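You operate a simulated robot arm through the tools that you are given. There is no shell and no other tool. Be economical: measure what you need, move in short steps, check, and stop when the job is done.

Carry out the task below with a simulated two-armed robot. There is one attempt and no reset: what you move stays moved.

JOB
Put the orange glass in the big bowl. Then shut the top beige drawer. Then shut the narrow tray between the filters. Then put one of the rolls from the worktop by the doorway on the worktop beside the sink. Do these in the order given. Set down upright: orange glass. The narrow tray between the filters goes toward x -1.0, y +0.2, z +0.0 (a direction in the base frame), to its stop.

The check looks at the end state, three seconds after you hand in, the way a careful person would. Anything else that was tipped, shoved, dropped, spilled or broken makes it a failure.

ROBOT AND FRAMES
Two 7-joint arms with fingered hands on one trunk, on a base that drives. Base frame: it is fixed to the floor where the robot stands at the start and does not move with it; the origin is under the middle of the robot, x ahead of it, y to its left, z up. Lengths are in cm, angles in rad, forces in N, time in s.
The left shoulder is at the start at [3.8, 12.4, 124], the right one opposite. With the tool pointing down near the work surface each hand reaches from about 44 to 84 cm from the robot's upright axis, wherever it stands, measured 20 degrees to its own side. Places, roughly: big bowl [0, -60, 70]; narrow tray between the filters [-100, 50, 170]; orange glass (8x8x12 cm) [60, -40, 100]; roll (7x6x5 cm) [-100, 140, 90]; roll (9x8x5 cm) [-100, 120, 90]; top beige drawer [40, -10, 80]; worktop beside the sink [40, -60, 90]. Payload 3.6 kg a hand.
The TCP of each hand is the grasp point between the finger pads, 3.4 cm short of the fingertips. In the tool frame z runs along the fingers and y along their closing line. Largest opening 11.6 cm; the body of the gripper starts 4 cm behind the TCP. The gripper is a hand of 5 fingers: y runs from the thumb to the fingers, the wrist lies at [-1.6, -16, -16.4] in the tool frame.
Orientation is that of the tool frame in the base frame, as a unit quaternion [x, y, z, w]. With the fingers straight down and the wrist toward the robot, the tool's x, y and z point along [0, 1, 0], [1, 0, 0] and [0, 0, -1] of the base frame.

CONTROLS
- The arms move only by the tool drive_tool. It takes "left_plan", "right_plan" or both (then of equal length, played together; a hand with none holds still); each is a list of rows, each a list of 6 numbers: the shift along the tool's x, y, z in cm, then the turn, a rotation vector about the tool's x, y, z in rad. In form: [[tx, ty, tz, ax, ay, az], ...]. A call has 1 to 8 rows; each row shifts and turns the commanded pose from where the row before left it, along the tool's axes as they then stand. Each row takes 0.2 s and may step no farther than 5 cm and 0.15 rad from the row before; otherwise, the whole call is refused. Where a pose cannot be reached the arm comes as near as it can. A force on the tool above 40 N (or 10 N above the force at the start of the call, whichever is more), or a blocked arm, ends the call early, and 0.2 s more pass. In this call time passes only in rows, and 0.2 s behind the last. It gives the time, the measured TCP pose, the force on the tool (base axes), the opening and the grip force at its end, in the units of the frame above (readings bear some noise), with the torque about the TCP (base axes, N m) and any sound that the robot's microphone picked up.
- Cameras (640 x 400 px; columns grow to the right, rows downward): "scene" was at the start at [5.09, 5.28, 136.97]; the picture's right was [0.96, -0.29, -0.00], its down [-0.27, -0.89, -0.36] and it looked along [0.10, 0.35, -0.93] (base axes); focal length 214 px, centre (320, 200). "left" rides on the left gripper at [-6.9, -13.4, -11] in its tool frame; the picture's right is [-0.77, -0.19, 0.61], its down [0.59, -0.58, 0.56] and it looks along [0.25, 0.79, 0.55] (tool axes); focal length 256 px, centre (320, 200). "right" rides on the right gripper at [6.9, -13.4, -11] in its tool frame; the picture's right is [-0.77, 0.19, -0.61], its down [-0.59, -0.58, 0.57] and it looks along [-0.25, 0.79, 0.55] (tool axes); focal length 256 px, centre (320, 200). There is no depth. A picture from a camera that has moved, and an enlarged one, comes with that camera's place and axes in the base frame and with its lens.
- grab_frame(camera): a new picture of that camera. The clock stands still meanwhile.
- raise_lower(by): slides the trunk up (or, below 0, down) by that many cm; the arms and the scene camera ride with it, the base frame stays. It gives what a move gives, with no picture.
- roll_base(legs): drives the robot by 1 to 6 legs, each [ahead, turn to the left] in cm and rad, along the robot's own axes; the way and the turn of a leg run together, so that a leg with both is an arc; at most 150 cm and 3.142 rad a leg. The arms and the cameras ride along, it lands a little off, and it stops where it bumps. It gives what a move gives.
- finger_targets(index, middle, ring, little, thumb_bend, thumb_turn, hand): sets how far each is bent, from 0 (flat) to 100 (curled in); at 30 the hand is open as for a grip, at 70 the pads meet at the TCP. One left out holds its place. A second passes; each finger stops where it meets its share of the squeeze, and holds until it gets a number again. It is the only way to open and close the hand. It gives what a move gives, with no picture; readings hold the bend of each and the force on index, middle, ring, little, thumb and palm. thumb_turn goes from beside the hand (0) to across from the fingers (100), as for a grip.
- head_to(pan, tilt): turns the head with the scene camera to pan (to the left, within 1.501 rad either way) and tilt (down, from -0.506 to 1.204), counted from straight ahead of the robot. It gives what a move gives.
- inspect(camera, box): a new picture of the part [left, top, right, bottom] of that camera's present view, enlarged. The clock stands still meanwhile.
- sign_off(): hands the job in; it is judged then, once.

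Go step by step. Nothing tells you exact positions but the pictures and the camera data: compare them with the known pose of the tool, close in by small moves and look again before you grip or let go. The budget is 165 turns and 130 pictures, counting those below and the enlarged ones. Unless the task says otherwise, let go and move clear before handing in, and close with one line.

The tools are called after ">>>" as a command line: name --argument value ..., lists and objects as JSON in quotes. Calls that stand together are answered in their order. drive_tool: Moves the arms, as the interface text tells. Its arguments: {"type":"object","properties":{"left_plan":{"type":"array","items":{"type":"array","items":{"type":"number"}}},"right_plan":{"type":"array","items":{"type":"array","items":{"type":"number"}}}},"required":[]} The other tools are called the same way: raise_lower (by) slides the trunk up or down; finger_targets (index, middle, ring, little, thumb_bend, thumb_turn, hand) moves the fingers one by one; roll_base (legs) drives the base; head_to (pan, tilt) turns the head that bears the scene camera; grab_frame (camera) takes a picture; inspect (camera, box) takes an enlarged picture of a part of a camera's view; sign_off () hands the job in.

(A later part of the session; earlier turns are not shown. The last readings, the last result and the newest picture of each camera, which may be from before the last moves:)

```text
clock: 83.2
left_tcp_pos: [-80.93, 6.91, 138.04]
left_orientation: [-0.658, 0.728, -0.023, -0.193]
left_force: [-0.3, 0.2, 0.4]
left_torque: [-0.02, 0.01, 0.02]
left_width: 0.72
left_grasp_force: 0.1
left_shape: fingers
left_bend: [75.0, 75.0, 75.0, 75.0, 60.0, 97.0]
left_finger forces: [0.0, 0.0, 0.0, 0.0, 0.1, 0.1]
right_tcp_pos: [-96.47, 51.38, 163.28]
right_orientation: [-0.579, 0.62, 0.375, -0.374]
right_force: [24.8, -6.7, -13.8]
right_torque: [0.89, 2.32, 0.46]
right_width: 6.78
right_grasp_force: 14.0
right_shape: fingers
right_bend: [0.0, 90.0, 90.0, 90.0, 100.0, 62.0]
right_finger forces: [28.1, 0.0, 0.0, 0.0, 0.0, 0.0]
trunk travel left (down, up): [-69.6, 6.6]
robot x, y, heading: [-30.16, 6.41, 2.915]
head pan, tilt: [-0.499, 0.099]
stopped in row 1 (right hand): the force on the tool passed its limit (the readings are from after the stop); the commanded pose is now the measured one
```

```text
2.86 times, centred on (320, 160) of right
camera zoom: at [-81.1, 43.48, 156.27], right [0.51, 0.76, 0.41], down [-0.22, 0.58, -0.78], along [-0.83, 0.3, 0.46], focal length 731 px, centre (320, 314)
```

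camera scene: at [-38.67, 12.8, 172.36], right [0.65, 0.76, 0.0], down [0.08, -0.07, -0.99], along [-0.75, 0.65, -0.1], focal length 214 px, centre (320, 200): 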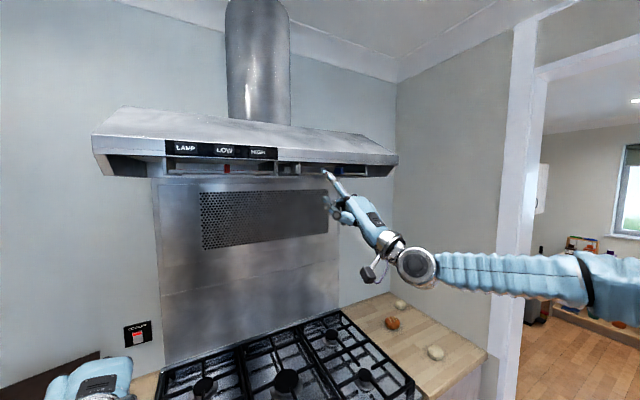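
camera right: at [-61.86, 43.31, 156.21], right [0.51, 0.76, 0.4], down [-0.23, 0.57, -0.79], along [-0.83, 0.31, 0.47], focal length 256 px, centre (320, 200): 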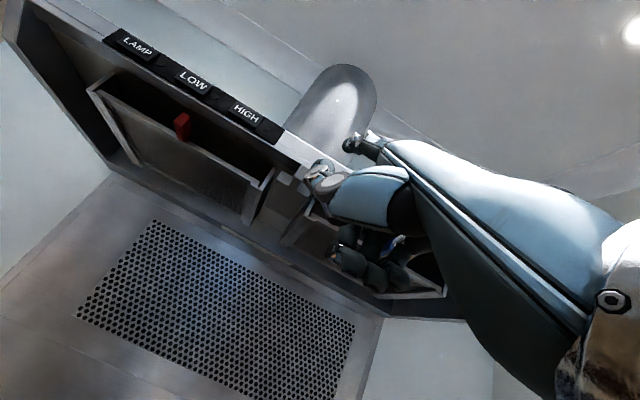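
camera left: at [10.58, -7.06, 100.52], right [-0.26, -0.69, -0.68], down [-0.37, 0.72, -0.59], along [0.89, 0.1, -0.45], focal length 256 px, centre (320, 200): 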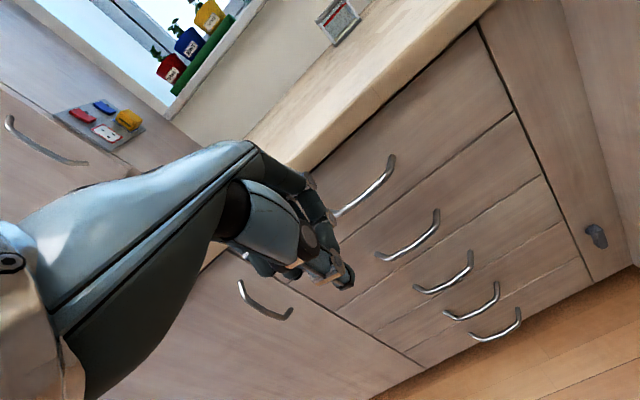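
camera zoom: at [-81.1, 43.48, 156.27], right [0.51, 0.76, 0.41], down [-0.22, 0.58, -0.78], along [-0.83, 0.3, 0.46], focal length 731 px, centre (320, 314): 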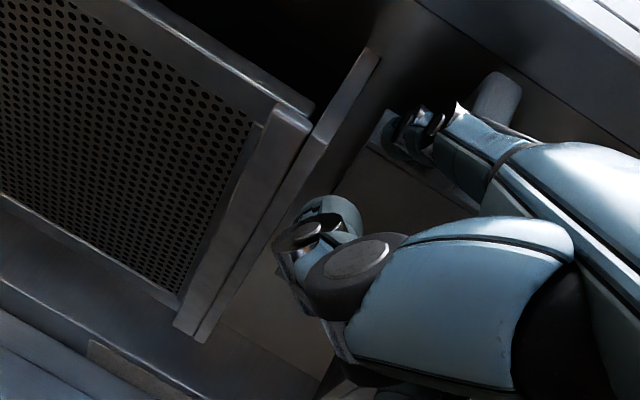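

No further movement: the tray is at its stop. I withdraw the finger straight back and down, clear of the hood.

>>> drive_tool --right_plan '[[0.1, -0.65, -1.33, 0, 0, 0], [0.3, -1.6, -3.3, 0, 0, 0], [0.3, -1.6, -3.3, 0, 0, 0], [0.3, -1.6, -3.3, 0, 0, 0], [0, -1.6, -3.5, 0, 0, 0], [0, -1.6, -3.5, 0, 0, 0], [0, -1.6, -3.5, 0, 0, 0], [0, -1.6, -3.5, 0, 0, 0]]'

>>> inspect --camera "scene" --box '[210, 130, 370, 200]'

>>> inspect --camera "right" --box '[140, 70, 380, 240]'

```text
clock: 85.0
left_tcp_pos: [-81.2, 6.77, 137.94]
left_orientation: [-0.658, 0.727, -0.024, -0.192]
left_force: [0.5, -0.9, -0.7]
left_torque: [0.06, 0.0, -0.05]
left_width: 0.7
left_grasp_force: 0.0
left_shape: fingers
left_bend: [75.0, 75.0, 75.0, 75.0, 60.0, 97.0]
left_finger forces: [0.0, 0.0, 0.0, 0.0, 0.0, 0.0]
right_tcp_pos: [-69.03, 48.8, 164.02]
right_orientation: [-0.577, 0.621, 0.376, -0.375]
right_force: [-0.5, 0.2, -0.4]
right_torque: [0.02, 0.01, -0.03]
right_width: 6.65
right_grasp_force: 0.2
right_shape: fingers
right_bend: [0.0, 90.0, 90.0, 90.0, 100.0, 62.0]
right_finger forces: [0.0, 0.1, 0.1, 0.0, 0.0, 0.0]
trunk travel left (down, up): [-69.6, 6.6]
robot x, y, heading: [-30.64, 6.23, 2.91]
head pan, tilt: [-0.499, 0.099]
```

```text
4.00 times, centred on (290, 165) of scene
camera zoom: at [-37.94, 12.6, 172.39], right [0.66, 0.75, 0.0], down [0.07, -0.07, -1.0], along [-0.74, 0.66, -0.1], focal length 858 px, centre (440, 340)
```

zoom: 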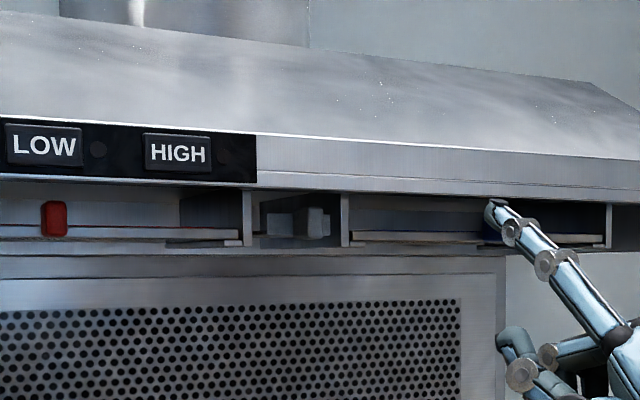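

```text
2.35 times, centred on (260, 155) of right
camera zoom: at [-53.78, 40.88, 156.86], right [0.51, 0.76, 0.41], down [-0.23, 0.58, -0.78], along [-0.83, 0.31, 0.46], focal length 602 px, centre (461, 306)
```

zoom: 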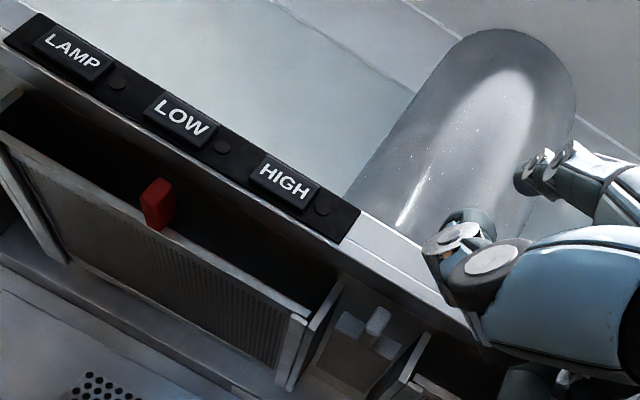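

The tray sits recessed and home. Now the roll: I lower the trunk, and return the right hand to its fingers-down pose.

>>> raise_lower --by -26

>>> drive_tool --right_plan '[[-0.5, 0, 0, 0.14, 0, 0], [-0.5, 0, 0, 0.14, 0, 0], [-0.5, 0, 0, 0.14, 0, 0], [-0.5, 0, 0, 0.14, 0, 0], [-0.5, 0, 0, 0.14, 0, 0], [-0.5, 0, 0, 0.14, 0, 0], [-0.5, 0, 0, 0.14, 0, 0], [-0.5, 0, 0, 0.14, 0, 0]]' --left_plan '[[0, 1, 0, 0.05, 0, 0], [0, 1, 0, 0.05, 0, 0], [0, 0.5, 0, 0.05, 0, 0], [0, 0, 0, 0.05, 0, 0], [0, 0, 0, 0.05, 0, 0], [0, 0, 0, 0, 0, 0], [0, 0, 0, 0, 0, 0], [0, 0, 0, 0, 0, 0]]'

>>> head_to --pan -0.6 --tilt 0.5

>>> grab_frame --camera "scene"

```text
clock: 87.3
left_tcp_pos: [-82.91, 2.88, 113.41]
left_orientation: [-0.666, 0.701, -0.06, -0.248]
left_force: [-0.5, -0.6, 0.2]
left_torque: [-0.01, 0.01, -0.06]
left_width: 0.68
left_grasp_force: 0.1
left_shape: fingers
left_bend: [75.0, 75.0, 75.0, 75.0, 60.0, 97.0]
left_finger forces: [0.0, 0.0, 0.0, 0.0, 0.0, 0.1]
right_tcp_pos: [-69.57, 49.21, 139.15]
right_orientation: [-0.577, 0.623, 0.374, -0.374]
right_force: [0.2, -0.5, -0.5]
right_torque: [0.0, 0.02, -0.02]
right_width: 6.69
right_grasp_force: 0.1
right_shape: fingers
right_bend: [0.0, 90.0, 90.0, 90.0, 100.0, 62.0]
right_finger forces: [0.1, 0.1, 0.1, 0.0, 0.1, 0.0]
trunk travel left (down, up): [-45.2, 31.0]
robot x, y, heading: [-30.02, 6.54, 2.914]
head pan, tilt: [-0.499, 0.099]
stopped: the arm was blocked; the commanded pose is now the measured one
```

```text
clock: 89.1
left_tcp_pos: [-85.57, 3.29, 113.92]
left_orientation: [0.692, -0.689, 0.146, 0.161]
left_force: [-0.6, 0.4, 0.3]
left_torque: [-0.04, -0.03, 0.0]
left_width: 0.7
left_grasp_force: 0.0
left_shape: fingers
left_bend: [75.0, 75.0, 75.0, 75.0, 60.0, 97.0]
left_finger forces: [0.1, 0.1, 0.1, 0.1, 0.0, 0.1]
right_tcp_pos: [-69.4, 53.16, 139.06]
right_orientation: [-0.688, 0.725, -0.015, -0.009]
right_force: [-0.7, -0.3, -0.5]
right_torque: [0.03, -0.01, -0.02]
right_width: 6.66
right_grasp_force: 0.1
right_shape: fingers
right_bend: [0.0, 90.0, 90.0, 90.0, 100.0, 62.0]
right_finger forces: [0.1, 0.0, 0.0, 0.0, 0.1, 0.0]
trunk travel left (down, up): [-45.2, 31.0]
robot x, y, heading: [-30.21, 6.55, 2.915]
head pan, tilt: [-0.499, 0.099]
```

```text
clock: 89.9
left_tcp_pos: [-85.37, 3.28, 113.9]
left_orientation: [0.691, -0.689, 0.146, 0.161]
left_force: [-0.1, 0.3, -0.7]
left_torque: [-0.01, -0.02, 0.0]
left_width: 0.69
left_grasp_force: 0.0
left_shape: fingers
left_bend: [75.0, 75.0, 75.0, 75.0, 60.0, 97.0]
left_finger forces: [0.0, 0.1, 0.0, 0.0, 0.0, 0.0]
right_tcp_pos: [-69.17, 53.31, 138.9]
right_orientation: [-0.688, 0.725, -0.015, -0.011]
right_force: [0.1, 0.1, 0.7]
right_torque: [0.01, -0.02, 0.0]
right_width: 6.67
right_grasp_force: 0.0
right_shape: fingers
right_bend: [0.0, 90.0, 90.0, 90.0, 100.0, 62.0]
right_finger forces: [0.1, 0.0, 0.1, 0.0, 0.1, 0.0]
trunk travel left (down, up): [-45.2, 31.0]
robot x, y, heading: [-30.19, 6.78, 2.913]
head pan, tilt: [-0.6, 0.499]
```

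```text
47 pictures are left
camera scene: at [-39.39, 13.82, 144.19], right [0.74, 0.68, 0.0], down [0.32, -0.35, -0.88], along [-0.6, 0.65, -0.48], focal length 214 px, centre (320, 200)
```

scene: 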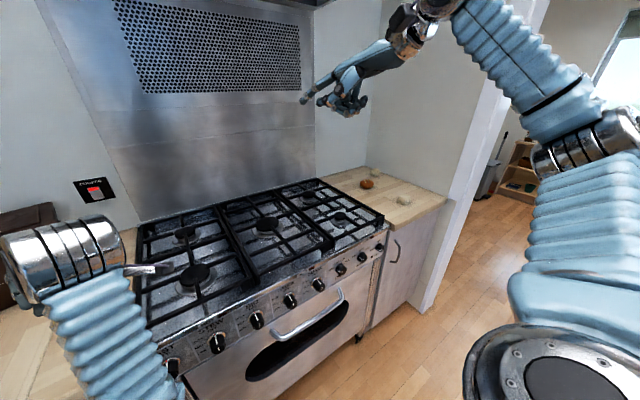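

The brown roll is at about (-97,115). I'll grasp it with the right hand like the glass. First open the right hand for a grip and tuck the arm back for driving.

>>> finger_targets --hand "right" --index 30 --middle 30 --ring 30 --little 30 --thumb_bend 30 --thumb_turn 97

>>> drive_tool --right_plan '[[-0.94, -2.9, 2.4, 0, 0, 0], [-0.94, -2.9, 2.4, 0, 0, 0], [-0.94, -2.9, 2.4, 0, 0, 0], [-0.94, -2.9, 2.4, 0, 0, 0], [-0.94, -2.9, 2.4, 0, 0, 0], [-0.94, -2.9, 2.4, 0, 0, 0], [-0.94, -2.9, 2.4, 0, 0, 0], [-0.94, -2.9, 2.4, 0, 0, 0]]'

```text
clock: 90.9
left_tcp_pos: [-85.47, 3.27, 114.0]
left_orientation: [0.691, -0.689, 0.147, 0.162]
left_force: [0.1, 0.0, 0.6]
left_torque: [-0.01, -0.02, 0.0]
left_width: 0.72
left_grasp_force: 0.0
left_shape: fingers
left_bend: [75.0, 75.0, 75.0, 75.0, 60.0, 97.0]
left_finger forces: [0.0, 0.1, 0.0, 0.0, 0.1, 0.0]
right_tcp_pos: [-69.11, 53.02, 138.97]
right_orientation: [-0.687, 0.726, -0.014, -0.011]
right_force: [0.1, 0.4, -0.9]
right_torque: [0.0, -0.01, -0.04]
right_width: 11.8
right_grasp_force: 0.0
right_shape: fingers
right_bend: [30.0, 30.0, 30.0, 30.0, 30.0, 95.0]
right_finger forces: [0.2, 0.0, 0.0, 0.0, 0.1, 0.0]
trunk travel left (down, up): [-45.2, 31.0]
robot x, y, heading: [-30.57, 6.45, 2.915]
head pan, tilt: [-0.6, 0.499]
```

```text
clock: 92.7
left_tcp_pos: [-85.37, 3.22, 113.9]
left_orientation: [0.691, -0.689, 0.146, 0.161]
left_force: [-0.1, -0.3, 1.0]
left_torque: [0.02, -0.01, 0.01]
left_width: 0.71
left_grasp_force: 0.0
left_shape: fingers
left_bend: [75.0, 75.0, 75.0, 75.0, 60.0, 97.0]
left_finger forces: [0.0, 0.0, 0.1, 0.0, 0.1, 0.0]
right_tcp_pos: [-49.68, 61.29, 121.84]
right_orientation: [-0.688, 0.726, -0.015, -0.01]
right_force: [-0.3, 0.4, -0.1]
right_torque: [0.01, 0.0, -0.02]
right_width: 11.81
right_grasp_force: 0.1
right_shape: fingers
right_bend: [30.0, 30.0, 30.0, 30.0, 30.0, 95.0]
right_finger forces: [0.0, 0.1, 0.1, 0.0, 0.0, 0.0]
right hand out of reach, approached as far as the arm can: row 7, 8
trunk travel left (down, up): [-45.2, 31.0]
robot x, y, heading: [-30.19, 6.19, 2.914]
head pan, tilt: [-0.6, 0.499]
```

Now turn to face along the counter and drive 70 cm toward the doorway.

>>> roll_base --legs '[[0, -1.528], [70, 0]]'

>>> head_to --pan 0.9 --tilt 0.5

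>>> grab_frame --camera "scene"

```text
clock: 100.3
left_tcp_pos: [-24.28, 131.37, 113.81]
left_orientation: [-0.027, 0.976, 0.005, -0.217]
left_force: [0.1, -0.5, -0.6]
left_torque: [0.03, 0.02, -0.03]
left_width: 0.71
left_grasp_force: 0.0
left_shape: fingers
left_bend: [75.0, 75.0, 75.0, 75.0, 60.0, 97.0]
left_finger forces: [0.0, 0.0, 0.0, 0.0, 0.1, 0.1]
right_tcp_pos: [35.5, 98.79, 121.88]
right_orientation: [-0.001, 1.0, -0.003, -0.017]
right_force: [0.6, 0.9, -0.3]
right_torque: [-0.04, 0.03, -0.03]
right_width: 11.8
right_grasp_force: 0.1
right_shape: fingers
right_bend: [30.0, 30.0, 30.0, 30.0, 30.0, 95.0]
right_finger forces: [0.0, 0.0, 0.0, 0.0, 0.0, 0.1]
trunk travel left (down, up): [-45.2, 31.0]
robot x, y, heading: [-18.47, 76.69, 1.399]
head pan, tilt: [-0.6, 0.499]
```

```text
clock: 101.9
left_tcp_pos: [-24.36, 131.34, 114.0]
left_orientation: [-0.028, 0.976, 0.006, -0.218]
left_force: [-1.2, 0.2, 0.1]
left_torque: [-0.03, -0.01, -0.02]
left_width: 0.7
left_grasp_force: 0.1
left_shape: fingers
left_bend: [75.0, 75.0, 75.0, 75.0, 60.0, 97.0]
left_finger forces: [0.1, 0.0, 0.0, 0.1, 0.0, 0.0]
right_tcp_pos: [35.35, 98.87, 121.82]
right_orientation: [0.0, 1.0, -0.002, -0.016]
right_force: [0.2, -0.1, 0.1]
right_torque: [-0.01, -0.02, -0.03]
right_width: 11.81
right_grasp_force: 0.1
right_shape: fingers
right_bend: [30.0, 30.0, 30.0, 30.0, 30.0, 95.0]
right_finger forces: [0.1, 0.1, 0.1, 0.0, 0.0, 0.1]
trunk travel left (down, up): [-45.2, 31.0]
robot x, y, heading: [-18.32, 76.36, 1.397]
head pan, tilt: [0.901, 0.499]
```

```text
46 pictures are left
camera scene: at [-23.75, 86.36, 144.19], right [0.75, 0.66, 0.0], down [0.32, -0.36, -0.88], along [-0.58, 0.66, -0.48], focal length 214 px, centre (320, 200)
```

scene: 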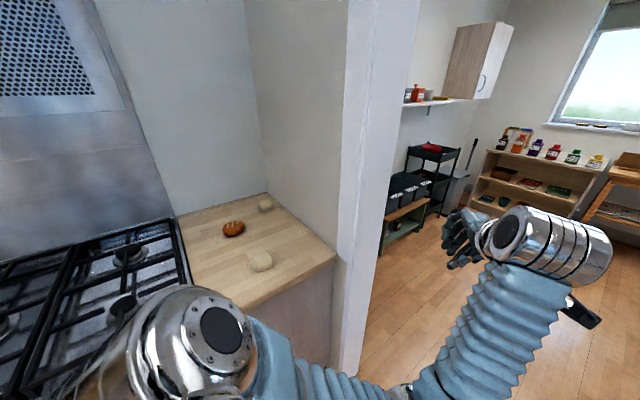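

The brown roll is confirmed at (-95,115). To clear the door jamb when turning, I back up 12 cm, then turn left to face the counter.

>>> roll_base --legs '[[-12, 0], [0, 1.668]]'

>>> head_to --pan -0.7 --tilt 0.6

>>> grab_frame --camera "scene"

```text
clock: 107.2
left_tcp_pos: [-74.5, 53.69, 114.02]
left_orientation: [0.739, -0.637, 0.157, 0.152]
left_force: [-0.2, -0.8, 0.2]
left_torque: [0.01, 0.01, 0.0]
left_width: 0.74
left_grasp_force: 0.1
left_shape: fingers
left_bend: [75.0, 75.0, 75.0, 75.0, 60.0, 97.0]
left_finger forces: [0.1, 0.1, 0.1, 0.1, 0.1, 0.0]
right_tcp_pos: [-47.52, 116.17, 121.85]
right_orientation: [0.738, -0.675, 0.016, 0.009]
right_force: [-0.2, -0.5, 0.1]
right_torque: [0.0, -0.01, 0.0]
right_width: 11.8
right_grasp_force: 0.1
right_shape: fingers
right_bend: [30.0, 30.0, 30.0, 30.0, 30.0, 95.0]
right_finger forces: [0.0, 0.0, 0.0, 0.0, 0.0, 0.0]
trunk travel left (down, up): [-45.2, 31.0]
robot x, y, heading: [-20.17, 64.57, 3.055]
head pan, tilt: [0.901, 0.499]
```

```text
clock: 108.9
left_tcp_pos: [-74.44, 53.71, 113.84]
left_orientation: [0.739, -0.637, 0.157, 0.15]
left_force: [0.5, 0.0, -0.4]
left_torque: [0.02, -0.01, 0.0]
left_width: 0.7
left_grasp_force: 0.1
left_shape: fingers
left_bend: [75.0, 75.0, 75.0, 75.0, 60.0, 97.0]
left_finger forces: [0.0, 0.1, 0.1, 0.0, 0.0, 0.0]
right_tcp_pos: [-47.45, 116.24, 121.84]
right_orientation: [0.738, -0.675, 0.014, 0.009]
right_force: [0.2, -0.9, 0.1]
right_torque: [0.01, 0.02, -0.02]
right_width: 11.79
right_grasp_force: 0.0
right_shape: fingers
right_bend: [30.0, 30.0, 30.0, 30.0, 30.0, 95.0]
right_finger forces: [0.0, 0.1, 0.0, 0.0, 0.0, 0.1]
trunk travel left (down, up): [-45.2, 31.0]
robot x, y, heading: [-20.11, 64.57, 3.059]
head pan, tilt: [-0.7, 0.6]
```

```text
45 pictures are left
camera scene: at [-29.67, 71.17, 143.28], right [0.7, 0.71, 0.0], down [0.4, -0.4, -0.82], along [-0.59, 0.58, -0.57], focal length 214 px, centre (320, 200)
```

scene: 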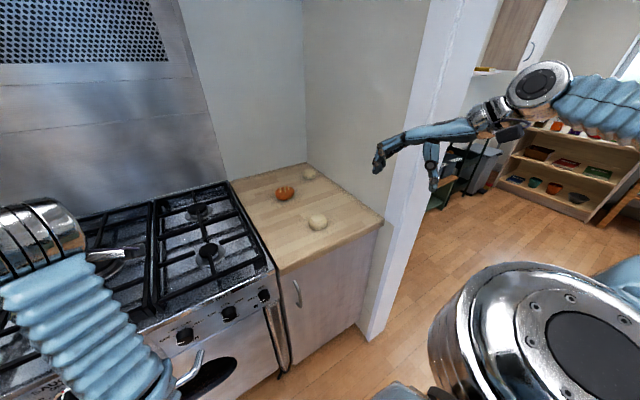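

Roll at (-95.4,115). I drive 20 cm forward, keeping hands high.

>>> roll_base --legs '[[20, 0]]'

```text
clock: 110.5
left_tcp_pos: [-94.32, 55.09, 113.98]
left_orientation: [0.74, -0.636, 0.157, 0.15]
left_force: [0.1, 0.2, -0.9]
left_torque: [0.0, 0.02, 0.02]
left_width: 0.68
left_grasp_force: 0.1
left_shape: fingers
left_bend: [75.0, 75.0, 75.0, 75.0, 60.0, 97.0]
left_finger forces: [0.0, 0.0, 0.0, 0.1, 0.0, 0.1]
right_tcp_pos: [-67.7, 117.72, 121.89]
right_orientation: [0.74, -0.672, 0.015, 0.008]
right_force: [-1.8, 1.5, 0.7]
right_torque: [-0.04, -0.02, -0.03]
right_width: 11.79
right_grasp_force: 0.0
right_shape: fingers
right_bend: [30.0, 30.0, 30.0, 30.0, 30.0, 95.0]
right_finger forces: [0.0, 0.1, 0.0, 0.0, 0.0, 0.0]
trunk travel left (down, up): [-45.2, 31.0]
robot x, y, heading: [-40.49, 66.54, 3.065]
head pan, tilt: [-0.7, 0.6]
```

>>> drive_tool --right_plan '[[0, 4.63, 0, 0, 0, 0], [0, 4.63, 0, 0, 0, 0], [0, 4.63, 0, 0, 0, 0], [0, 4.63, 0, 0, 0, 0], [0, 4.63, 0, 0, 0, 0], [0, 4.63, 0, 0, 0, 0]]'

>>> grab_frame --camera "right"

```text
clock: 111.9
left_tcp_pos: [-94.48, 55.08, 113.9]
left_orientation: [0.741, -0.635, 0.159, 0.149]
left_force: [-0.3, -0.2, 1.1]
left_torque: [0.01, -0.01, 0.02]
left_width: 0.7
left_grasp_force: 0.0
left_shape: fingers
left_bend: [75.0, 75.0, 75.0, 75.0, 60.0, 97.0]
left_finger forces: [0.0, 0.0, 0.0, 0.0, 0.1, 0.1]
right_tcp_pos: [-95.65, 114.77, 121.66]
right_orientation: [0.74, -0.672, 0.017, 0.009]
right_force: [-0.7, -0.1, -0.2]
right_torque: [-0.02, 0.0, 0.04]
right_width: 11.81
right_grasp_force: 0.1
right_shape: fingers
right_bend: [30.0, 30.0, 30.0, 30.0, 30.0, 95.0]
right_finger forces: [0.0, 0.1, 0.0, 0.0, 0.0, 0.0]
trunk travel left (down, up): [-45.2, 31.0]
robot x, y, heading: [-40.42, 66.21, 3.068]
head pan, tilt: [-0.7, 0.6]
```

```text
44 pictures are left
camera right: at [-81.72, 109.56, 132.99], right [-0.27, 0.77, 0.58], down [0.53, 0.62, -0.58], along [-0.81, 0.15, -0.57], focal length 256 px, centre (320, 200)
```

right: 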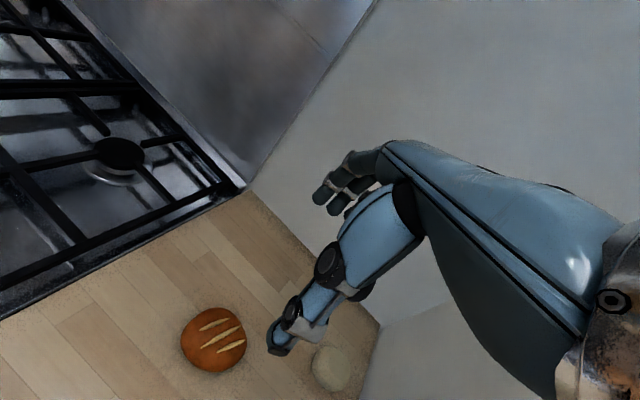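

Aligned within 0.6 cm. Descend to z≈99 and check.

>>> drive_tool --right_plan '[[-0.45, 0.45, 4, 0, 0, 0], [0, 0, 4.7, 0, 0, 0], [0, 0, 4.7, 0, 0, 0], [0, 0, 4.7, 0, 0, 0], [0, 0, 4.3, 0, 0, 0]]'

>>> grab_frame --camera "right"

>>> inspect --camera "scene" --box '[200, 100, 440, 250]'

```text
clock: 113.1
left_tcp_pos: [-94.31, 55.05, 114.04]
left_orientation: [0.741, -0.635, 0.157, 0.151]
left_force: [0.0, -0.4, -0.1]
left_torque: [0.01, -0.05, 0.02]
left_width: 0.7
left_grasp_force: 0.0
left_shape: fingers
left_bend: [75.0, 75.0, 75.0, 75.0, 60.0, 97.0]
left_finger forces: [0.0, 0.0, 0.0, 0.1, 0.1, 0.0]
right_tcp_pos: [-95.41, 114.87, 99.42]
right_orientation: [0.739, -0.673, 0.014, 0.01]
right_force: [0.3, -0.5, 0.5]
right_torque: [-0.01, 0.03, -0.02]
right_width: 11.79
right_grasp_force: 0.1
right_shape: fingers
right_bend: [30.0, 30.0, 30.0, 30.0, 30.0, 95.0]
right_finger forces: [0.1, 0.0, 0.1, 0.1, 0.0, 0.1]
trunk travel left (down, up): [-45.2, 31.0]
robot x, y, heading: [-40.37, 66.12, 3.067]
head pan, tilt: [-0.7, 0.6]
```

```text
43 pictures are left
camera right: at [-81.57, 109.66, 110.7], right [-0.26, 0.77, 0.58], down [0.52, 0.62, -0.58], along [-0.81, 0.15, -0.57], focal length 256 px, centre (320, 200)
```

right: 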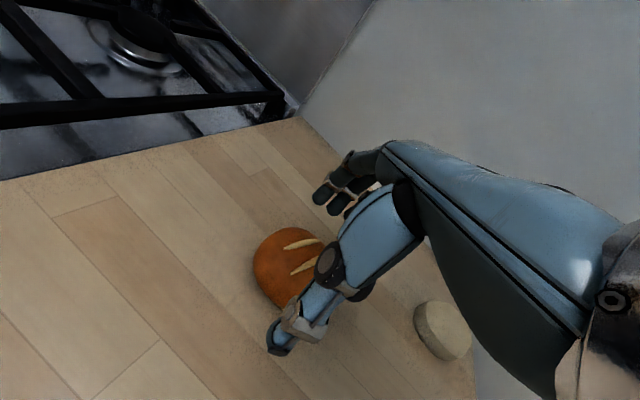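

```text
2.67 times, centred on (320, 175) of scene
camera zoom: at [-49.65, 72.78, 143.27], right [0.7, 0.71, 0.0], down [0.4, -0.4, -0.82], along [-0.59, 0.58, -0.57], focal length 572 px, centre (320, 267)
```

zoom: 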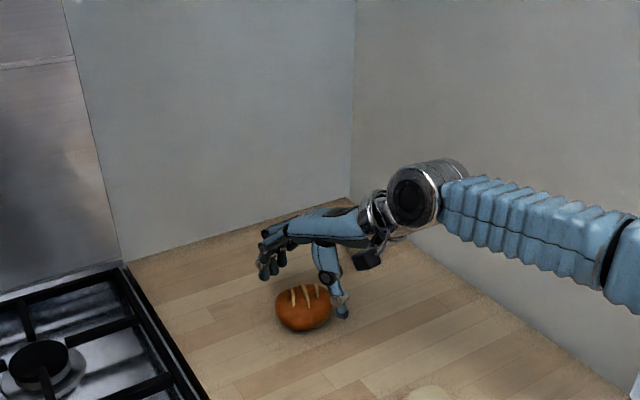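

The roll is between thumb and fingers; shift +0.8 along y and lower to z≈95.6.

>>> drive_tool --right_plan '[[-0.3, 0.8, 1.5, 0, 0, 0], [0, 0, 1.3, 0, 0, 0], [0, 0, 1.0, 0, 0, 0]]'

>>> grab_frame --camera "right"

```text
clock: 113.9
left_tcp_pos: [-94.33, 55.16, 113.97]
left_orientation: [0.74, -0.636, 0.157, 0.15]
left_force: [0.6, 0.4, 0.2]
left_torque: [0.01, 0.02, 0.01]
left_width: 0.72
left_grasp_force: 0.1
left_shape: fingers
left_bend: [75.0, 75.0, 75.0, 75.0, 60.0, 97.0]
left_finger forces: [0.0, 0.0, 0.1, 0.1, 0.1, 0.1]
right_tcp_pos: [-96.45, 114.96, 95.52]
right_orientation: [0.74, -0.673, 0.015, 0.009]
right_force: [0.2, -0.5, -0.6]
right_torque: [0.01, 0.0, -0.06]
right_width: 11.79
right_grasp_force: 0.0
right_shape: fingers
right_bend: [30.0, 30.0, 30.0, 30.0, 30.0, 95.0]
right_finger forces: [0.0, 0.0, 0.0, 0.1, 0.1, 0.0]
trunk travel left (down, up): [-45.2, 31.0]
robot x, y, heading: [-40.18, 65.95, 3.063]
head pan, tilt: [-0.7, 0.6]
```

```text
41 pictures are left
camera right: at [-82.45, 109.67, 106.76], right [-0.26, 0.77, 0.58], down [0.52, 0.62, -0.58], along [-0.81, 0.15, -0.57], focal length 256 px, centre (320, 200)
```

right: 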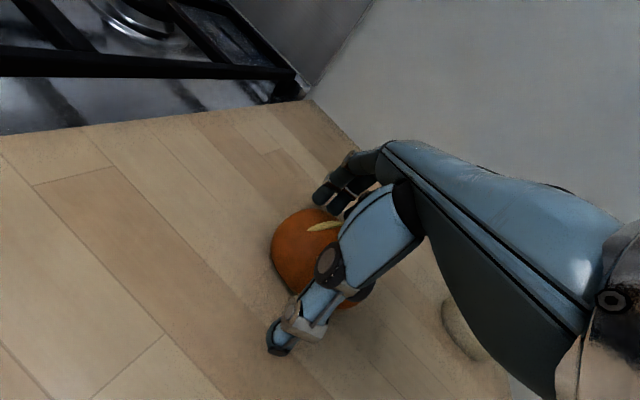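

Close the hand on the roll.

>>> finger_targets --hand "right" --index 50 --middle 50 --ring 50 --little 50 --thumb_bend 50

>>> grab_frame --camera "right"

```text
clock: 114.9
left_tcp_pos: [-94.29, 55.11, 113.94]
left_orientation: [0.74, -0.636, 0.158, 0.15]
left_force: [-0.3, -0.7, -0.2]
left_torque: [0.01, -0.02, -0.03]
left_width: 0.7
left_grasp_force: 0.1
left_shape: fingers
left_bend: [75.0, 75.0, 75.0, 75.0, 60.0, 97.0]
left_finger forces: [0.0, 0.0, 0.0, 0.1, 0.0, 0.0]
right_tcp_pos: [-96.37, 114.87, 95.56]
right_orientation: [0.739, -0.673, 0.015, 0.009]
right_force: [0.6, -0.3, 0.4]
right_torque: [0.0, 0.0, 0.01]
right_width: 6.49
right_grasp_force: 5.2
right_shape: fingers
right_bend: [49.0, 48.0, 48.0, 50.0, 48.0, 97.0]
right_finger forces: [0.7, 2.5, 2.2, 0.1, 5.8, 0.0]
trunk travel left (down, up): [-45.2, 31.0]
robot x, y, heading: [-40.65, 66.14, 3.061]
head pan, tilt: [-0.7, 0.6]
```

```text
40 pictures are left
camera right: at [-82.43, 109.65, 106.78], right [-0.26, 0.77, 0.58], down [0.52, 0.62, -0.58], along [-0.81, 0.15, -0.57], focal length 256 px, centre (320, 200)
```

right: 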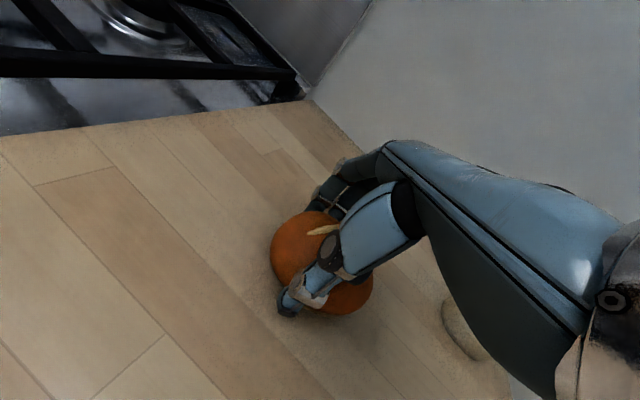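

Contact with 5 N; I tighten a little more.

>>> finger_targets --hand "right" --index 58 --middle 58 --ring 58 --little 56 --thumb_bend 58

>>> drive_tool --right_plan '[[0, 0, -2, 0, 0, 0], [0, 0, -3, 0, 0, 0], [0, 0, -4, 0, 0, 0], [0, 0, -4, 0, 0, 0]]'

>>> grab_frame --camera "right"

```text
clock: 115.9
left_tcp_pos: [-94.4, 55.03, 114.06]
left_orientation: [0.741, -0.635, 0.158, 0.15]
left_force: [0.3, 0.3, -0.1]
left_torque: [0.03, -0.03, 0.01]
left_width: 0.72
left_grasp_force: 0.0
left_shape: fingers
left_bend: [75.0, 75.0, 75.0, 75.0, 60.0, 97.0]
left_finger forces: [0.0, 0.1, 0.0, 0.1, 0.1, 0.0]
right_tcp_pos: [-96.39, 114.89, 95.4]
right_orientation: [0.74, -0.673, 0.016, 0.009]
right_force: [-0.5, -1.3, 0.1]
right_torque: [0.0, 0.02, 0.02]
right_width: 3.95
right_grasp_force: 0.1
right_shape: fingers
right_bend: [57.0, 57.0, 57.0, 56.0, 57.0, 98.0]
right_finger forces: [0.0, 0.1, 0.1, 0.1, 0.1, 0.0]
trunk travel left (down, up): [-45.2, 31.0]
robot x, y, heading: [-40.47, 66.53, 3.065]
head pan, tilt: [-0.7, 0.6]
```

```text
clock: 116.9
left_tcp_pos: [-94.32, 55.03, 113.87]
left_orientation: [0.74, -0.636, 0.158, 0.151]
left_force: [-0.5, 0.7, -0.3]
left_torque: [0.0, 0.0, -0.03]
left_width: 0.7
left_grasp_force: 0.0
left_shape: fingers
left_bend: [75.0, 75.0, 75.0, 75.0, 60.0, 97.0]
left_finger forces: [0.1, 0.0, 0.0, 0.0, 0.0, 0.1]
right_tcp_pos: [-96.55, 115.51, 108.66]
right_orientation: [0.739, -0.673, 0.015, 0.009]
right_force: [0.3, 0.2, -0.1]
right_torque: [-0.03, 0.02, -0.02]
right_width: 3.95
right_grasp_force: 0.1
right_shape: fingers
right_bend: [57.0, 57.0, 57.0, 56.0, 57.0, 98.0]
right_finger forces: [0.0, 0.1, 0.0, 0.0, 0.1, 0.0]
trunk travel left (down, up): [-45.2, 31.0]
robot x, y, heading: [-40.67, 65.93, 3.062]
head pan, tilt: [-0.7, 0.6]
```

```text
39 pictures are left
camera right: at [-82.65, 110.23, 119.85], right [-0.26, 0.77, 0.58], down [0.52, 0.62, -0.58], along [-0.81, 0.15, -0.57], focal length 256 px, centre (320, 200)
```

right: 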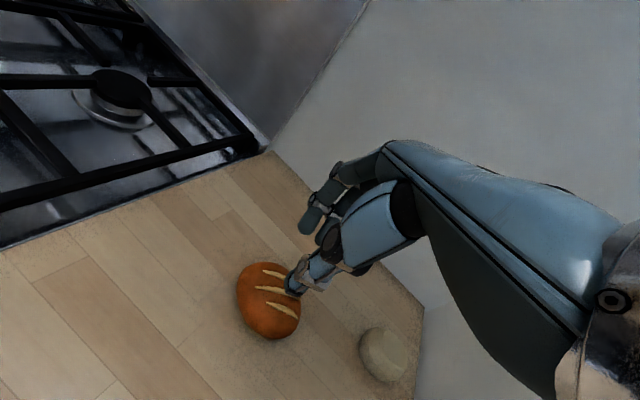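

The roll slipped out (grip was too high); it lies at about (-98.5,117). I reopen, realign and go lower this time.

>>> finger_targets --hand "right" --index 30 --middle 30 --ring 30 --little 30 --thumb_bend 30

>>> drive_tool --right_plan '[[-1.78, 1.79, 0, 0, 0, 0], [0, 0, 3, 0, 0, 0], [0, 0, 3, 0, 0, 0], [0, 0, 3, 0, 0, 0]]'

>>> grab_frame --camera "right"

>>> inspect --camera "scene" --box '[250, 140, 410, 240]'

```text
clock: 117.9
left_tcp_pos: [-94.36, 54.98, 113.98]
left_orientation: [0.74, -0.636, 0.157, 0.15]
left_force: [0.8, 0.5, 0.2]
left_torque: [0.0, 0.0, -0.02]
left_width: 0.72
left_grasp_force: 0.0
left_shape: fingers
left_bend: [75.0, 75.0, 75.0, 75.0, 60.0, 97.0]
left_finger forces: [0.0, 0.0, 0.0, 0.0, 0.0, 0.1]
right_tcp_pos: [-96.56, 115.54, 108.61]
right_orientation: [0.739, -0.673, 0.015, 0.009]
right_force: [0.8, 0.3, 0.0]
right_torque: [-0.04, -0.01, 0.0]
right_width: 11.78
right_grasp_force: 0.0
right_shape: fingers
right_bend: [30.0, 30.0, 30.0, 30.0, 30.0, 95.0]
right_finger forces: [0.1, 0.1, 0.1, 0.0, 0.0, 0.1]
trunk travel left (down, up): [-45.2, 31.0]
robot x, y, heading: [-40.07, 66.39, 3.058]
head pan, tilt: [-0.7, 0.6]
```

```text
clock: 118.9
left_tcp_pos: [-94.37, 55.02, 113.97]
left_orientation: [0.74, -0.636, 0.157, 0.15]
left_force: [-0.2, 0.2, -1.6]
left_torque: [-0.01, 0.01, 0.01]
left_width: 0.73
left_grasp_force: 0.0
left_shape: fingers
left_bend: [75.0, 75.0, 75.0, 75.0, 60.0, 97.0]
left_finger forces: [0.0, 0.0, 0.0, 0.1, 0.0, 0.1]
right_tcp_pos: [-98.24, 116.8, 99.26]
right_orientation: [0.74, -0.673, 0.016, 0.009]
right_force: [-0.4, 1.2, 0.5]
right_torque: [0.0, -0.01, -0.01]
right_width: 11.8
right_grasp_force: 0.1
right_shape: fingers
right_bend: [30.0, 30.0, 30.0, 30.0, 30.0, 95.0]
right_finger forces: [0.1, 0.0, 0.0, 0.1, 0.0, 0.0]
trunk travel left (down, up): [-45.2, 31.0]
robot x, y, heading: [-40.27, 66.67, 3.062]
head pan, tilt: [-0.7, 0.6]
```

```text
38 pictures are left
camera right: at [-84.37, 111.5, 110.63], right [-0.26, 0.77, 0.58], down [0.52, 0.62, -0.58], along [-0.81, 0.15, -0.57], focal length 256 px, centre (320, 200)
```

right: 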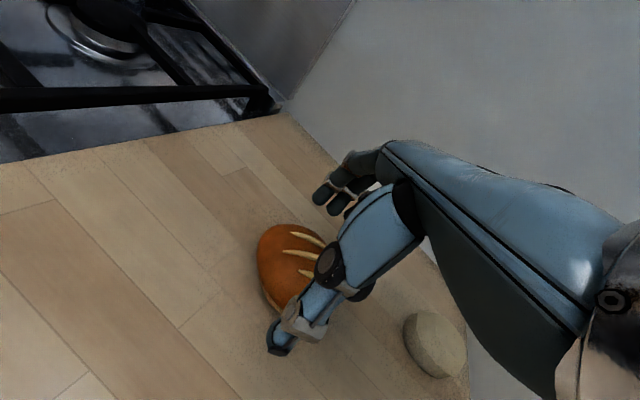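

```text
4.00 times, centred on (330, 190) of scene
camera zoom: at [-49.64, 72.78, 143.27], right [0.7, 0.71, 0.0], down [0.4, -0.4, -0.82], along [-0.59, 0.58, -0.57], focal length 858 px, centre (280, 240)
```

zoom: 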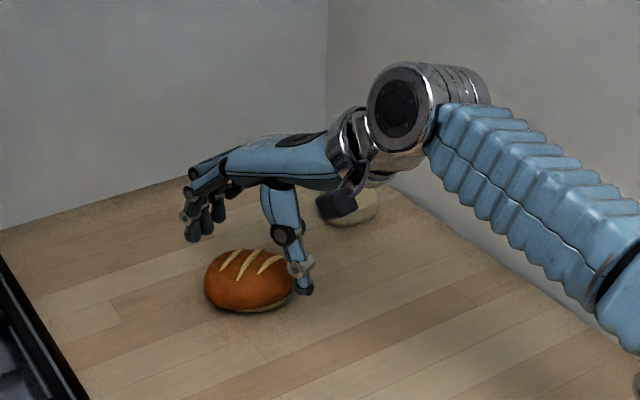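

Well centred. Descend lower this time, to about z 94.3.

>>> drive_tool --right_plan '[[0, 0.4, 1.5, 0, 0, 0], [0, 0, 1.5, 0, 0, 0], [0, 0, 1, 0, 0, 0], [0, 0, 0.5, 0, 0, 0], [0, 0, 0.5, 0, 0, 0]]'

>>> inspect --camera "scene" --box '[250, 140, 410, 240]'

```text
clock: 120.1
left_tcp_pos: [-94.31, 55.05, 114.01]
left_orientation: [0.74, -0.636, 0.158, 0.151]
left_force: [0.1, -0.5, 0.3]
left_torque: [0.01, 0.0, -0.05]
left_width: 0.69
left_grasp_force: 0.1
left_shape: fingers
left_bend: [75.0, 75.0, 75.0, 75.0, 60.0, 97.0]
left_finger forces: [0.0, 0.1, 0.1, 0.1, 0.1, 0.0]
right_tcp_pos: [-98.6, 116.36, 94.58]
right_orientation: [0.74, -0.673, 0.014, 0.009]
right_force: [0.7, -1.4, 3.6]
right_torque: [0.03, 0.23, -0.01]
right_width: 11.75
right_grasp_force: 1.6
right_shape: fingers
right_bend: [30.0, 30.0, 30.0, 30.0, 30.0, 95.0]
right_finger forces: [0.1, 3.9, 0.0, 0.0, 0.0, 0.0]
trunk travel left (down, up): [-45.2, 31.0]
robot x, y, heading: [-40.42, 66.33, 3.062]
head pan, tilt: [-0.7, 0.6]
```

```text
4.00 times, centred on (330, 190) of scene
camera zoom: at [-49.55, 72.68, 143.29], right [0.7, 0.71, 0.0], down [0.4, -0.4, -0.83], along [-0.59, 0.58, -0.56], focal length 858 px, centre (280, 240)
```

zoom: 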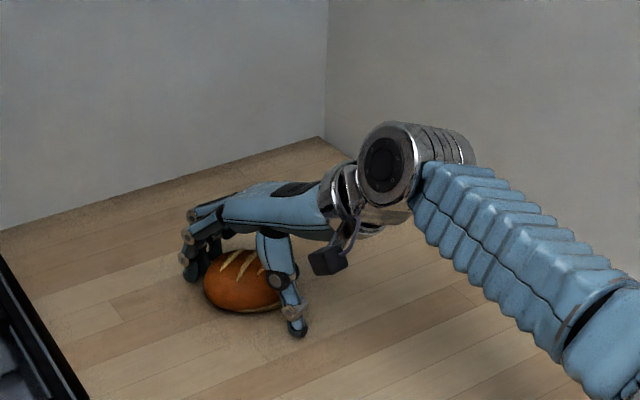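

Fingertips just touch the worktop. I raise 0.3 cm and close gently.

>>> drive_tool --right_plan '[[0, 0, -0.3, 0, 0, 0]]'

>>> finger_targets --hand "right" --index 52 --middle 52 --ring 52 --little 52 --thumb_bend 52

>>> inspect --camera "scene" --box '[250, 140, 410, 240]'

```text
clock: 120.5
left_tcp_pos: [-94.3, 55.02, 113.94]
left_orientation: [0.74, -0.636, 0.157, 0.151]
left_force: [1.0, -0.1, 0.2]
left_torque: [0.01, 0.02, -0.01]
left_width: 0.7
left_grasp_force: 0.1
left_shape: fingers
left_bend: [75.0, 75.0, 75.0, 75.0, 60.0, 97.0]
left_finger forces: [0.0, 0.0, 0.0, 0.0, 0.1, 0.0]
right_tcp_pos: [-98.52, 116.48, 94.5]
right_orientation: [0.74, -0.673, 0.015, 0.009]
right_force: [0.4, 0.0, 0.1]
right_torque: [-0.02, 0.02, -0.01]
right_width: 11.78
right_grasp_force: 0.1
right_shape: fingers
right_bend: [30.0, 30.0, 30.0, 30.0, 30.0, 95.0]
right_finger forces: [0.0, 0.0, 0.1, 0.1, 0.1, 0.0]
trunk travel left (down, up): [-45.2, 31.0]
robot x, y, heading: [-40.43, 66.25, 3.064]
head pan, tilt: [-0.7, 0.6]
```

```text
clock: 121.5
left_tcp_pos: [-94.28, 54.85, 114.1]
left_orientation: [0.741, -0.636, 0.156, 0.15]
left_force: [0.0, 0.3, 0.6]
left_torque: [-0.02, -0.03, 0.03]
left_width: 0.7
left_grasp_force: 0.1
left_shape: fingers
left_bend: [75.0, 75.0, 75.0, 75.0, 60.0, 97.0]
left_finger forces: [0.0, 0.0, 0.0, 0.1, 0.0, 0.1]
right_tcp_pos: [-98.57, 116.33, 94.87]
right_orientation: [0.739, -0.674, 0.013, 0.01]
right_force: [-4.6, 0.9, 12.2]
right_torque: [0.05, 0.66, -0.04]
right_width: 6.11
right_grasp_force: 12.7
right_shape: fingers
right_bend: [51.0, 47.0, 50.0, 52.0, 50.0, 97.0]
right_finger forces: [4.4, 11.8, 2.5, 0.1, 6.2, 0.1]
trunk travel left (down, up): [-45.2, 31.0]
robot x, y, heading: [-40.32, 66.55, 3.065]
head pan, tilt: [-0.7, 0.6]
```

```text
4.00 times, centred on (330, 190) of scene
camera zoom: at [-49.56, 72.61, 143.3], right [0.7, 0.71, 0.0], down [0.4, -0.4, -0.83], along [-0.59, 0.58, -0.56], focal length 858 px, centre (280, 240)
```

zoom: 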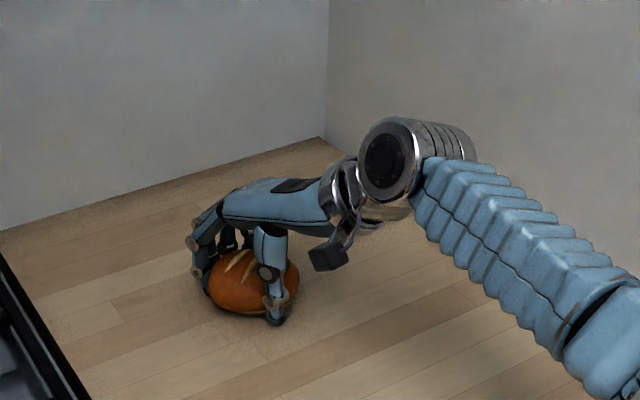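

Grip holds, with the fingers low around the roll. I lift gently.

>>> drive_tool --right_plan '[[0, 0, -0.5, 0, 0, 0], [0, 0, -1, 0, 0, 0], [0, 0, -2, 0, 0, 0], [0, 0, -2, 0, 0, 0]]'

>>> inspect --camera "scene" --box '[250, 140, 410, 240]'

```text
clock: 122.5
left_tcp_pos: [-94.41, 55.18, 113.81]
left_orientation: [0.74, -0.636, 0.157, 0.15]
left_force: [-0.1, 0.9, -0.4]
left_torque: [-0.01, 0.0, -0.04]
left_width: 0.7
left_grasp_force: 0.0
left_shape: fingers
left_bend: [75.0, 75.0, 75.0, 75.0, 60.0, 97.0]
left_finger forces: [0.1, 0.1, 0.1, 0.0, 0.0, 0.1]
right_tcp_pos: [-98.6, 116.49, 100.15]
right_orientation: [0.739, -0.674, 0.016, 0.008]
right_force: [0.0, -0.1, -1.1]
right_torque: [-0.02, -0.01, 0.02]
right_width: 6.06
right_grasp_force: 7.6
right_shape: fingers
right_bend: [51.0, 49.0, 50.0, 52.0, 50.0, 97.0]
right_finger forces: [1.8, 3.7, 2.4, 0.0, 7.6, 0.1]
trunk travel left (down, up): [-45.2, 31.0]
robot x, y, heading: [-40.13, 66.2, 3.061]
head pan, tilt: [-0.7, 0.6]
```

```text
4.00 times, centred on (330, 190) of scene
camera zoom: at [-49.62, 72.74, 143.27], right [0.7, 0.71, 0.0], down [0.4, -0.4, -0.82], along [-0.59, 0.58, -0.57], focal length 858 px, centre (280, 240)
```

zoom: 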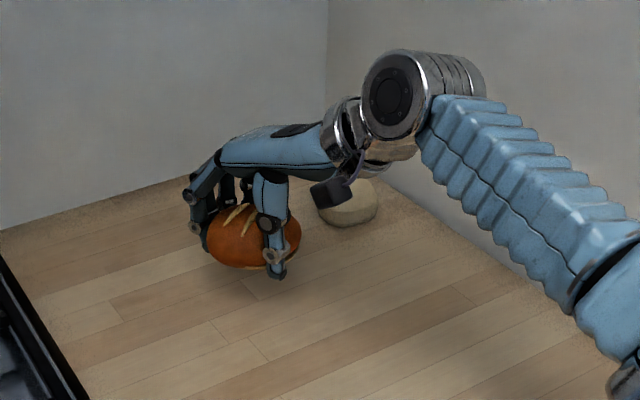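

The roll is held securely. Lift and retract it slowly.

>>> drive_tool --right_plan '[[0, -0.5, -2, 0, 0, 0], [0, -2, -3, 0, 0, 0], [0, -3.5, -3, 0, 0, 0], [0, -3.7, -3, 0, 0, 0], [0, -3.7, -3, 0, 0, 0], [0, -3.7, -2, 0, 0, 0], [0, -3.5, -1, 0, 0, 0], [0, -2.5, -1, 0, 0, 0]]'

>>> roll_base --legs '[[-20, 0]]'

>>> grab_frame --camera "right"

```text
clock: 124.3
left_tcp_pos: [-94.33, 55.09, 113.97]
left_orientation: [0.74, -0.636, 0.157, 0.15]
left_force: [-0.3, 0.4, -0.1]
left_torque: [0.01, 0.04, 0.03]
left_width: 0.72
left_grasp_force: 0.1
left_shape: fingers
left_bend: [75.0, 75.0, 75.0, 75.0, 60.0, 97.0]
left_finger forces: [0.0, 0.1, 0.0, 0.0, 0.1, 0.1]
right_tcp_pos: [-75.66, 119.48, 118.2]
right_orientation: [0.74, -0.672, 0.014, 0.009]
right_force: [0.4, 0.7, -0.9]
right_torque: [-0.04, 0.02, 0.03]
right_width: 6.05
right_grasp_force: 7.0
right_shape: fingers
right_bend: [51.0, 49.0, 50.0, 52.0, 50.0, 97.0]
right_finger forces: [1.7, 3.6, 2.3, 0.0, 7.4, 0.0]
trunk travel left (down, up): [-45.2, 31.0]
robot x, y, heading: [-40.69, 66.46, 3.061]
head pan, tilt: [-0.7, 0.6]
```

```text
clock: 125.9
left_tcp_pos: [-74.52, 53.52, 113.87]
left_orientation: [0.741, -0.636, 0.156, 0.15]
left_force: [0.0, 0.3, 0.6]
left_torque: [0.04, 0.02, -0.02]
left_width: 0.7
left_grasp_force: 0.0
left_shape: fingers
left_bend: [75.0, 75.0, 75.0, 75.0, 60.0, 97.0]
left_finger forces: [0.1, 0.1, 0.1, 0.1, 0.0, 0.1]
right_tcp_pos: [-56.0, 118.01, 118.09]
right_orientation: [0.74, -0.673, 0.015, 0.01]
right_force: [-0.2, 0.2, -0.9]
right_torque: [-0.04, 0.0, 0.02]
right_width: 6.07
right_grasp_force: 7.7
right_shape: fingers
right_bend: [51.0, 49.0, 50.0, 52.0, 50.0, 97.0]
right_finger forces: [1.7, 3.7, 2.2, 0.0, 7.3, 0.0]
trunk travel left (down, up): [-45.2, 31.0]
robot x, y, heading: [-20.4, 64.39, 3.064]
head pan, tilt: [-0.7, 0.6]
```

```text
33 pictures are left
camera right: at [-42.11, 112.72, 129.44], right [-0.27, 0.77, 0.58], down [0.52, 0.62, -0.58], along [-0.81, 0.15, -0.57], focal length 256 px, centre (320, 200)
```

right: 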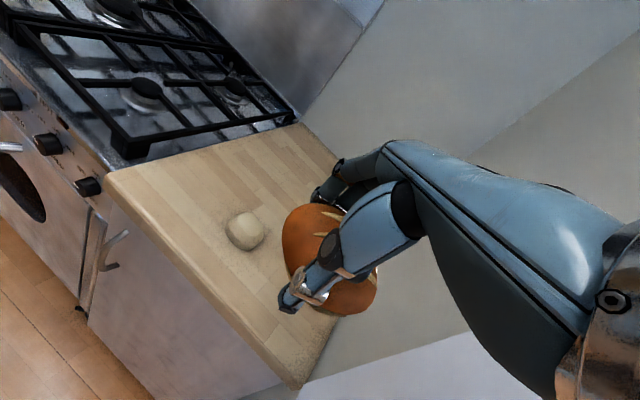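

Roll held. Turn left about 1.95 rad to face back toward the sink corner.

>>> roll_base --legs '[[0, 1.95]]'

>>> head_to --pan 0.0 --tilt 0.7

>>> grab_frame --camera "scene"

```text
clock: 130.9
left_tcp_pos: [9.72, 18.5, 113.88]
left_orientation: [0.942, 0.255, 0.213, -0.046]
left_force: [0.6, 0.0, 0.4]
left_torque: [0.01, 0.02, -0.01]
left_width: 0.72
left_grasp_force: 0.1
left_shape: fingers
left_bend: [75.0, 75.0, 75.0, 75.0, 60.0, 97.0]
left_finger forces: [0.0, 0.1, 0.0, 0.0, 0.0, 0.0]
right_tcp_pos: [-56.91, 12.02, 118.25]
right_orientation: [0.972, 0.234, 0.016, -0.007]
right_force: [-0.1, 1.1, -0.9]
right_torque: [-0.02, 0.01, 0.01]
right_width: 6.02
right_grasp_force: 5.8
right_shape: fingers
right_bend: [51.0, 49.0, 51.0, 52.0, 50.0, 97.0]
right_finger forces: [1.4, 3.3, 2.0, 0.1, 6.3, 0.0]
trunk travel left (down, up): [-45.2, 31.0]
robot x, y, heading: [-20.14, 64.92, -1.273]
head pan, tilt: [-0.7, 0.6]
```

```text
clock: 132.0
left_tcp_pos: [9.78, 18.66, 113.85]
left_orientation: [0.942, 0.255, 0.213, -0.045]
left_force: [0.3, -0.1, 0.6]
left_torque: [0.01, -0.01, 0.0]
left_width: 0.71
left_grasp_force: 0.2
left_shape: fingers
left_bend: [75.0, 75.0, 75.0, 75.0, 60.0, 97.0]
left_finger forces: [0.1, 0.1, 0.0, 0.0, 0.1, 0.0]
right_tcp_pos: [-56.91, 12.19, 118.14]
right_orientation: [0.972, 0.234, 0.016, -0.008]
right_force: [0.6, 1.3, 0.1]
right_torque: [0.0, -0.03, 0.01]
right_width: 6.02
right_grasp_force: 6.7
right_shape: fingers
right_bend: [51.0, 49.0, 51.0, 52.0, 50.0, 97.0]
right_finger forces: [1.5, 3.3, 2.1, 0.0, 6.4, 0.0]
trunk travel left (down, up): [-45.2, 31.0]
robot x, y, heading: [-20.45, 64.83, -1.268]
head pan, tilt: [0.0, 0.7]
```

```text
32 pictures are left
camera scene: at [-17.09, 53.62, 142.42], right [-0.96, -0.3, 0.0], down [-0.19, 0.62, -0.76], along [0.23, -0.73, -0.64], focal length 214 px, centre (320, 200)
```

scene: 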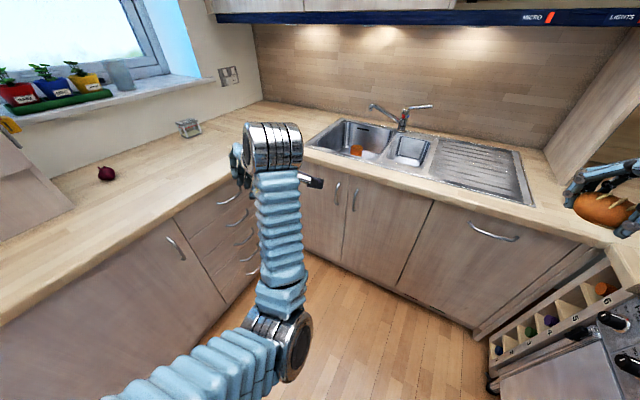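

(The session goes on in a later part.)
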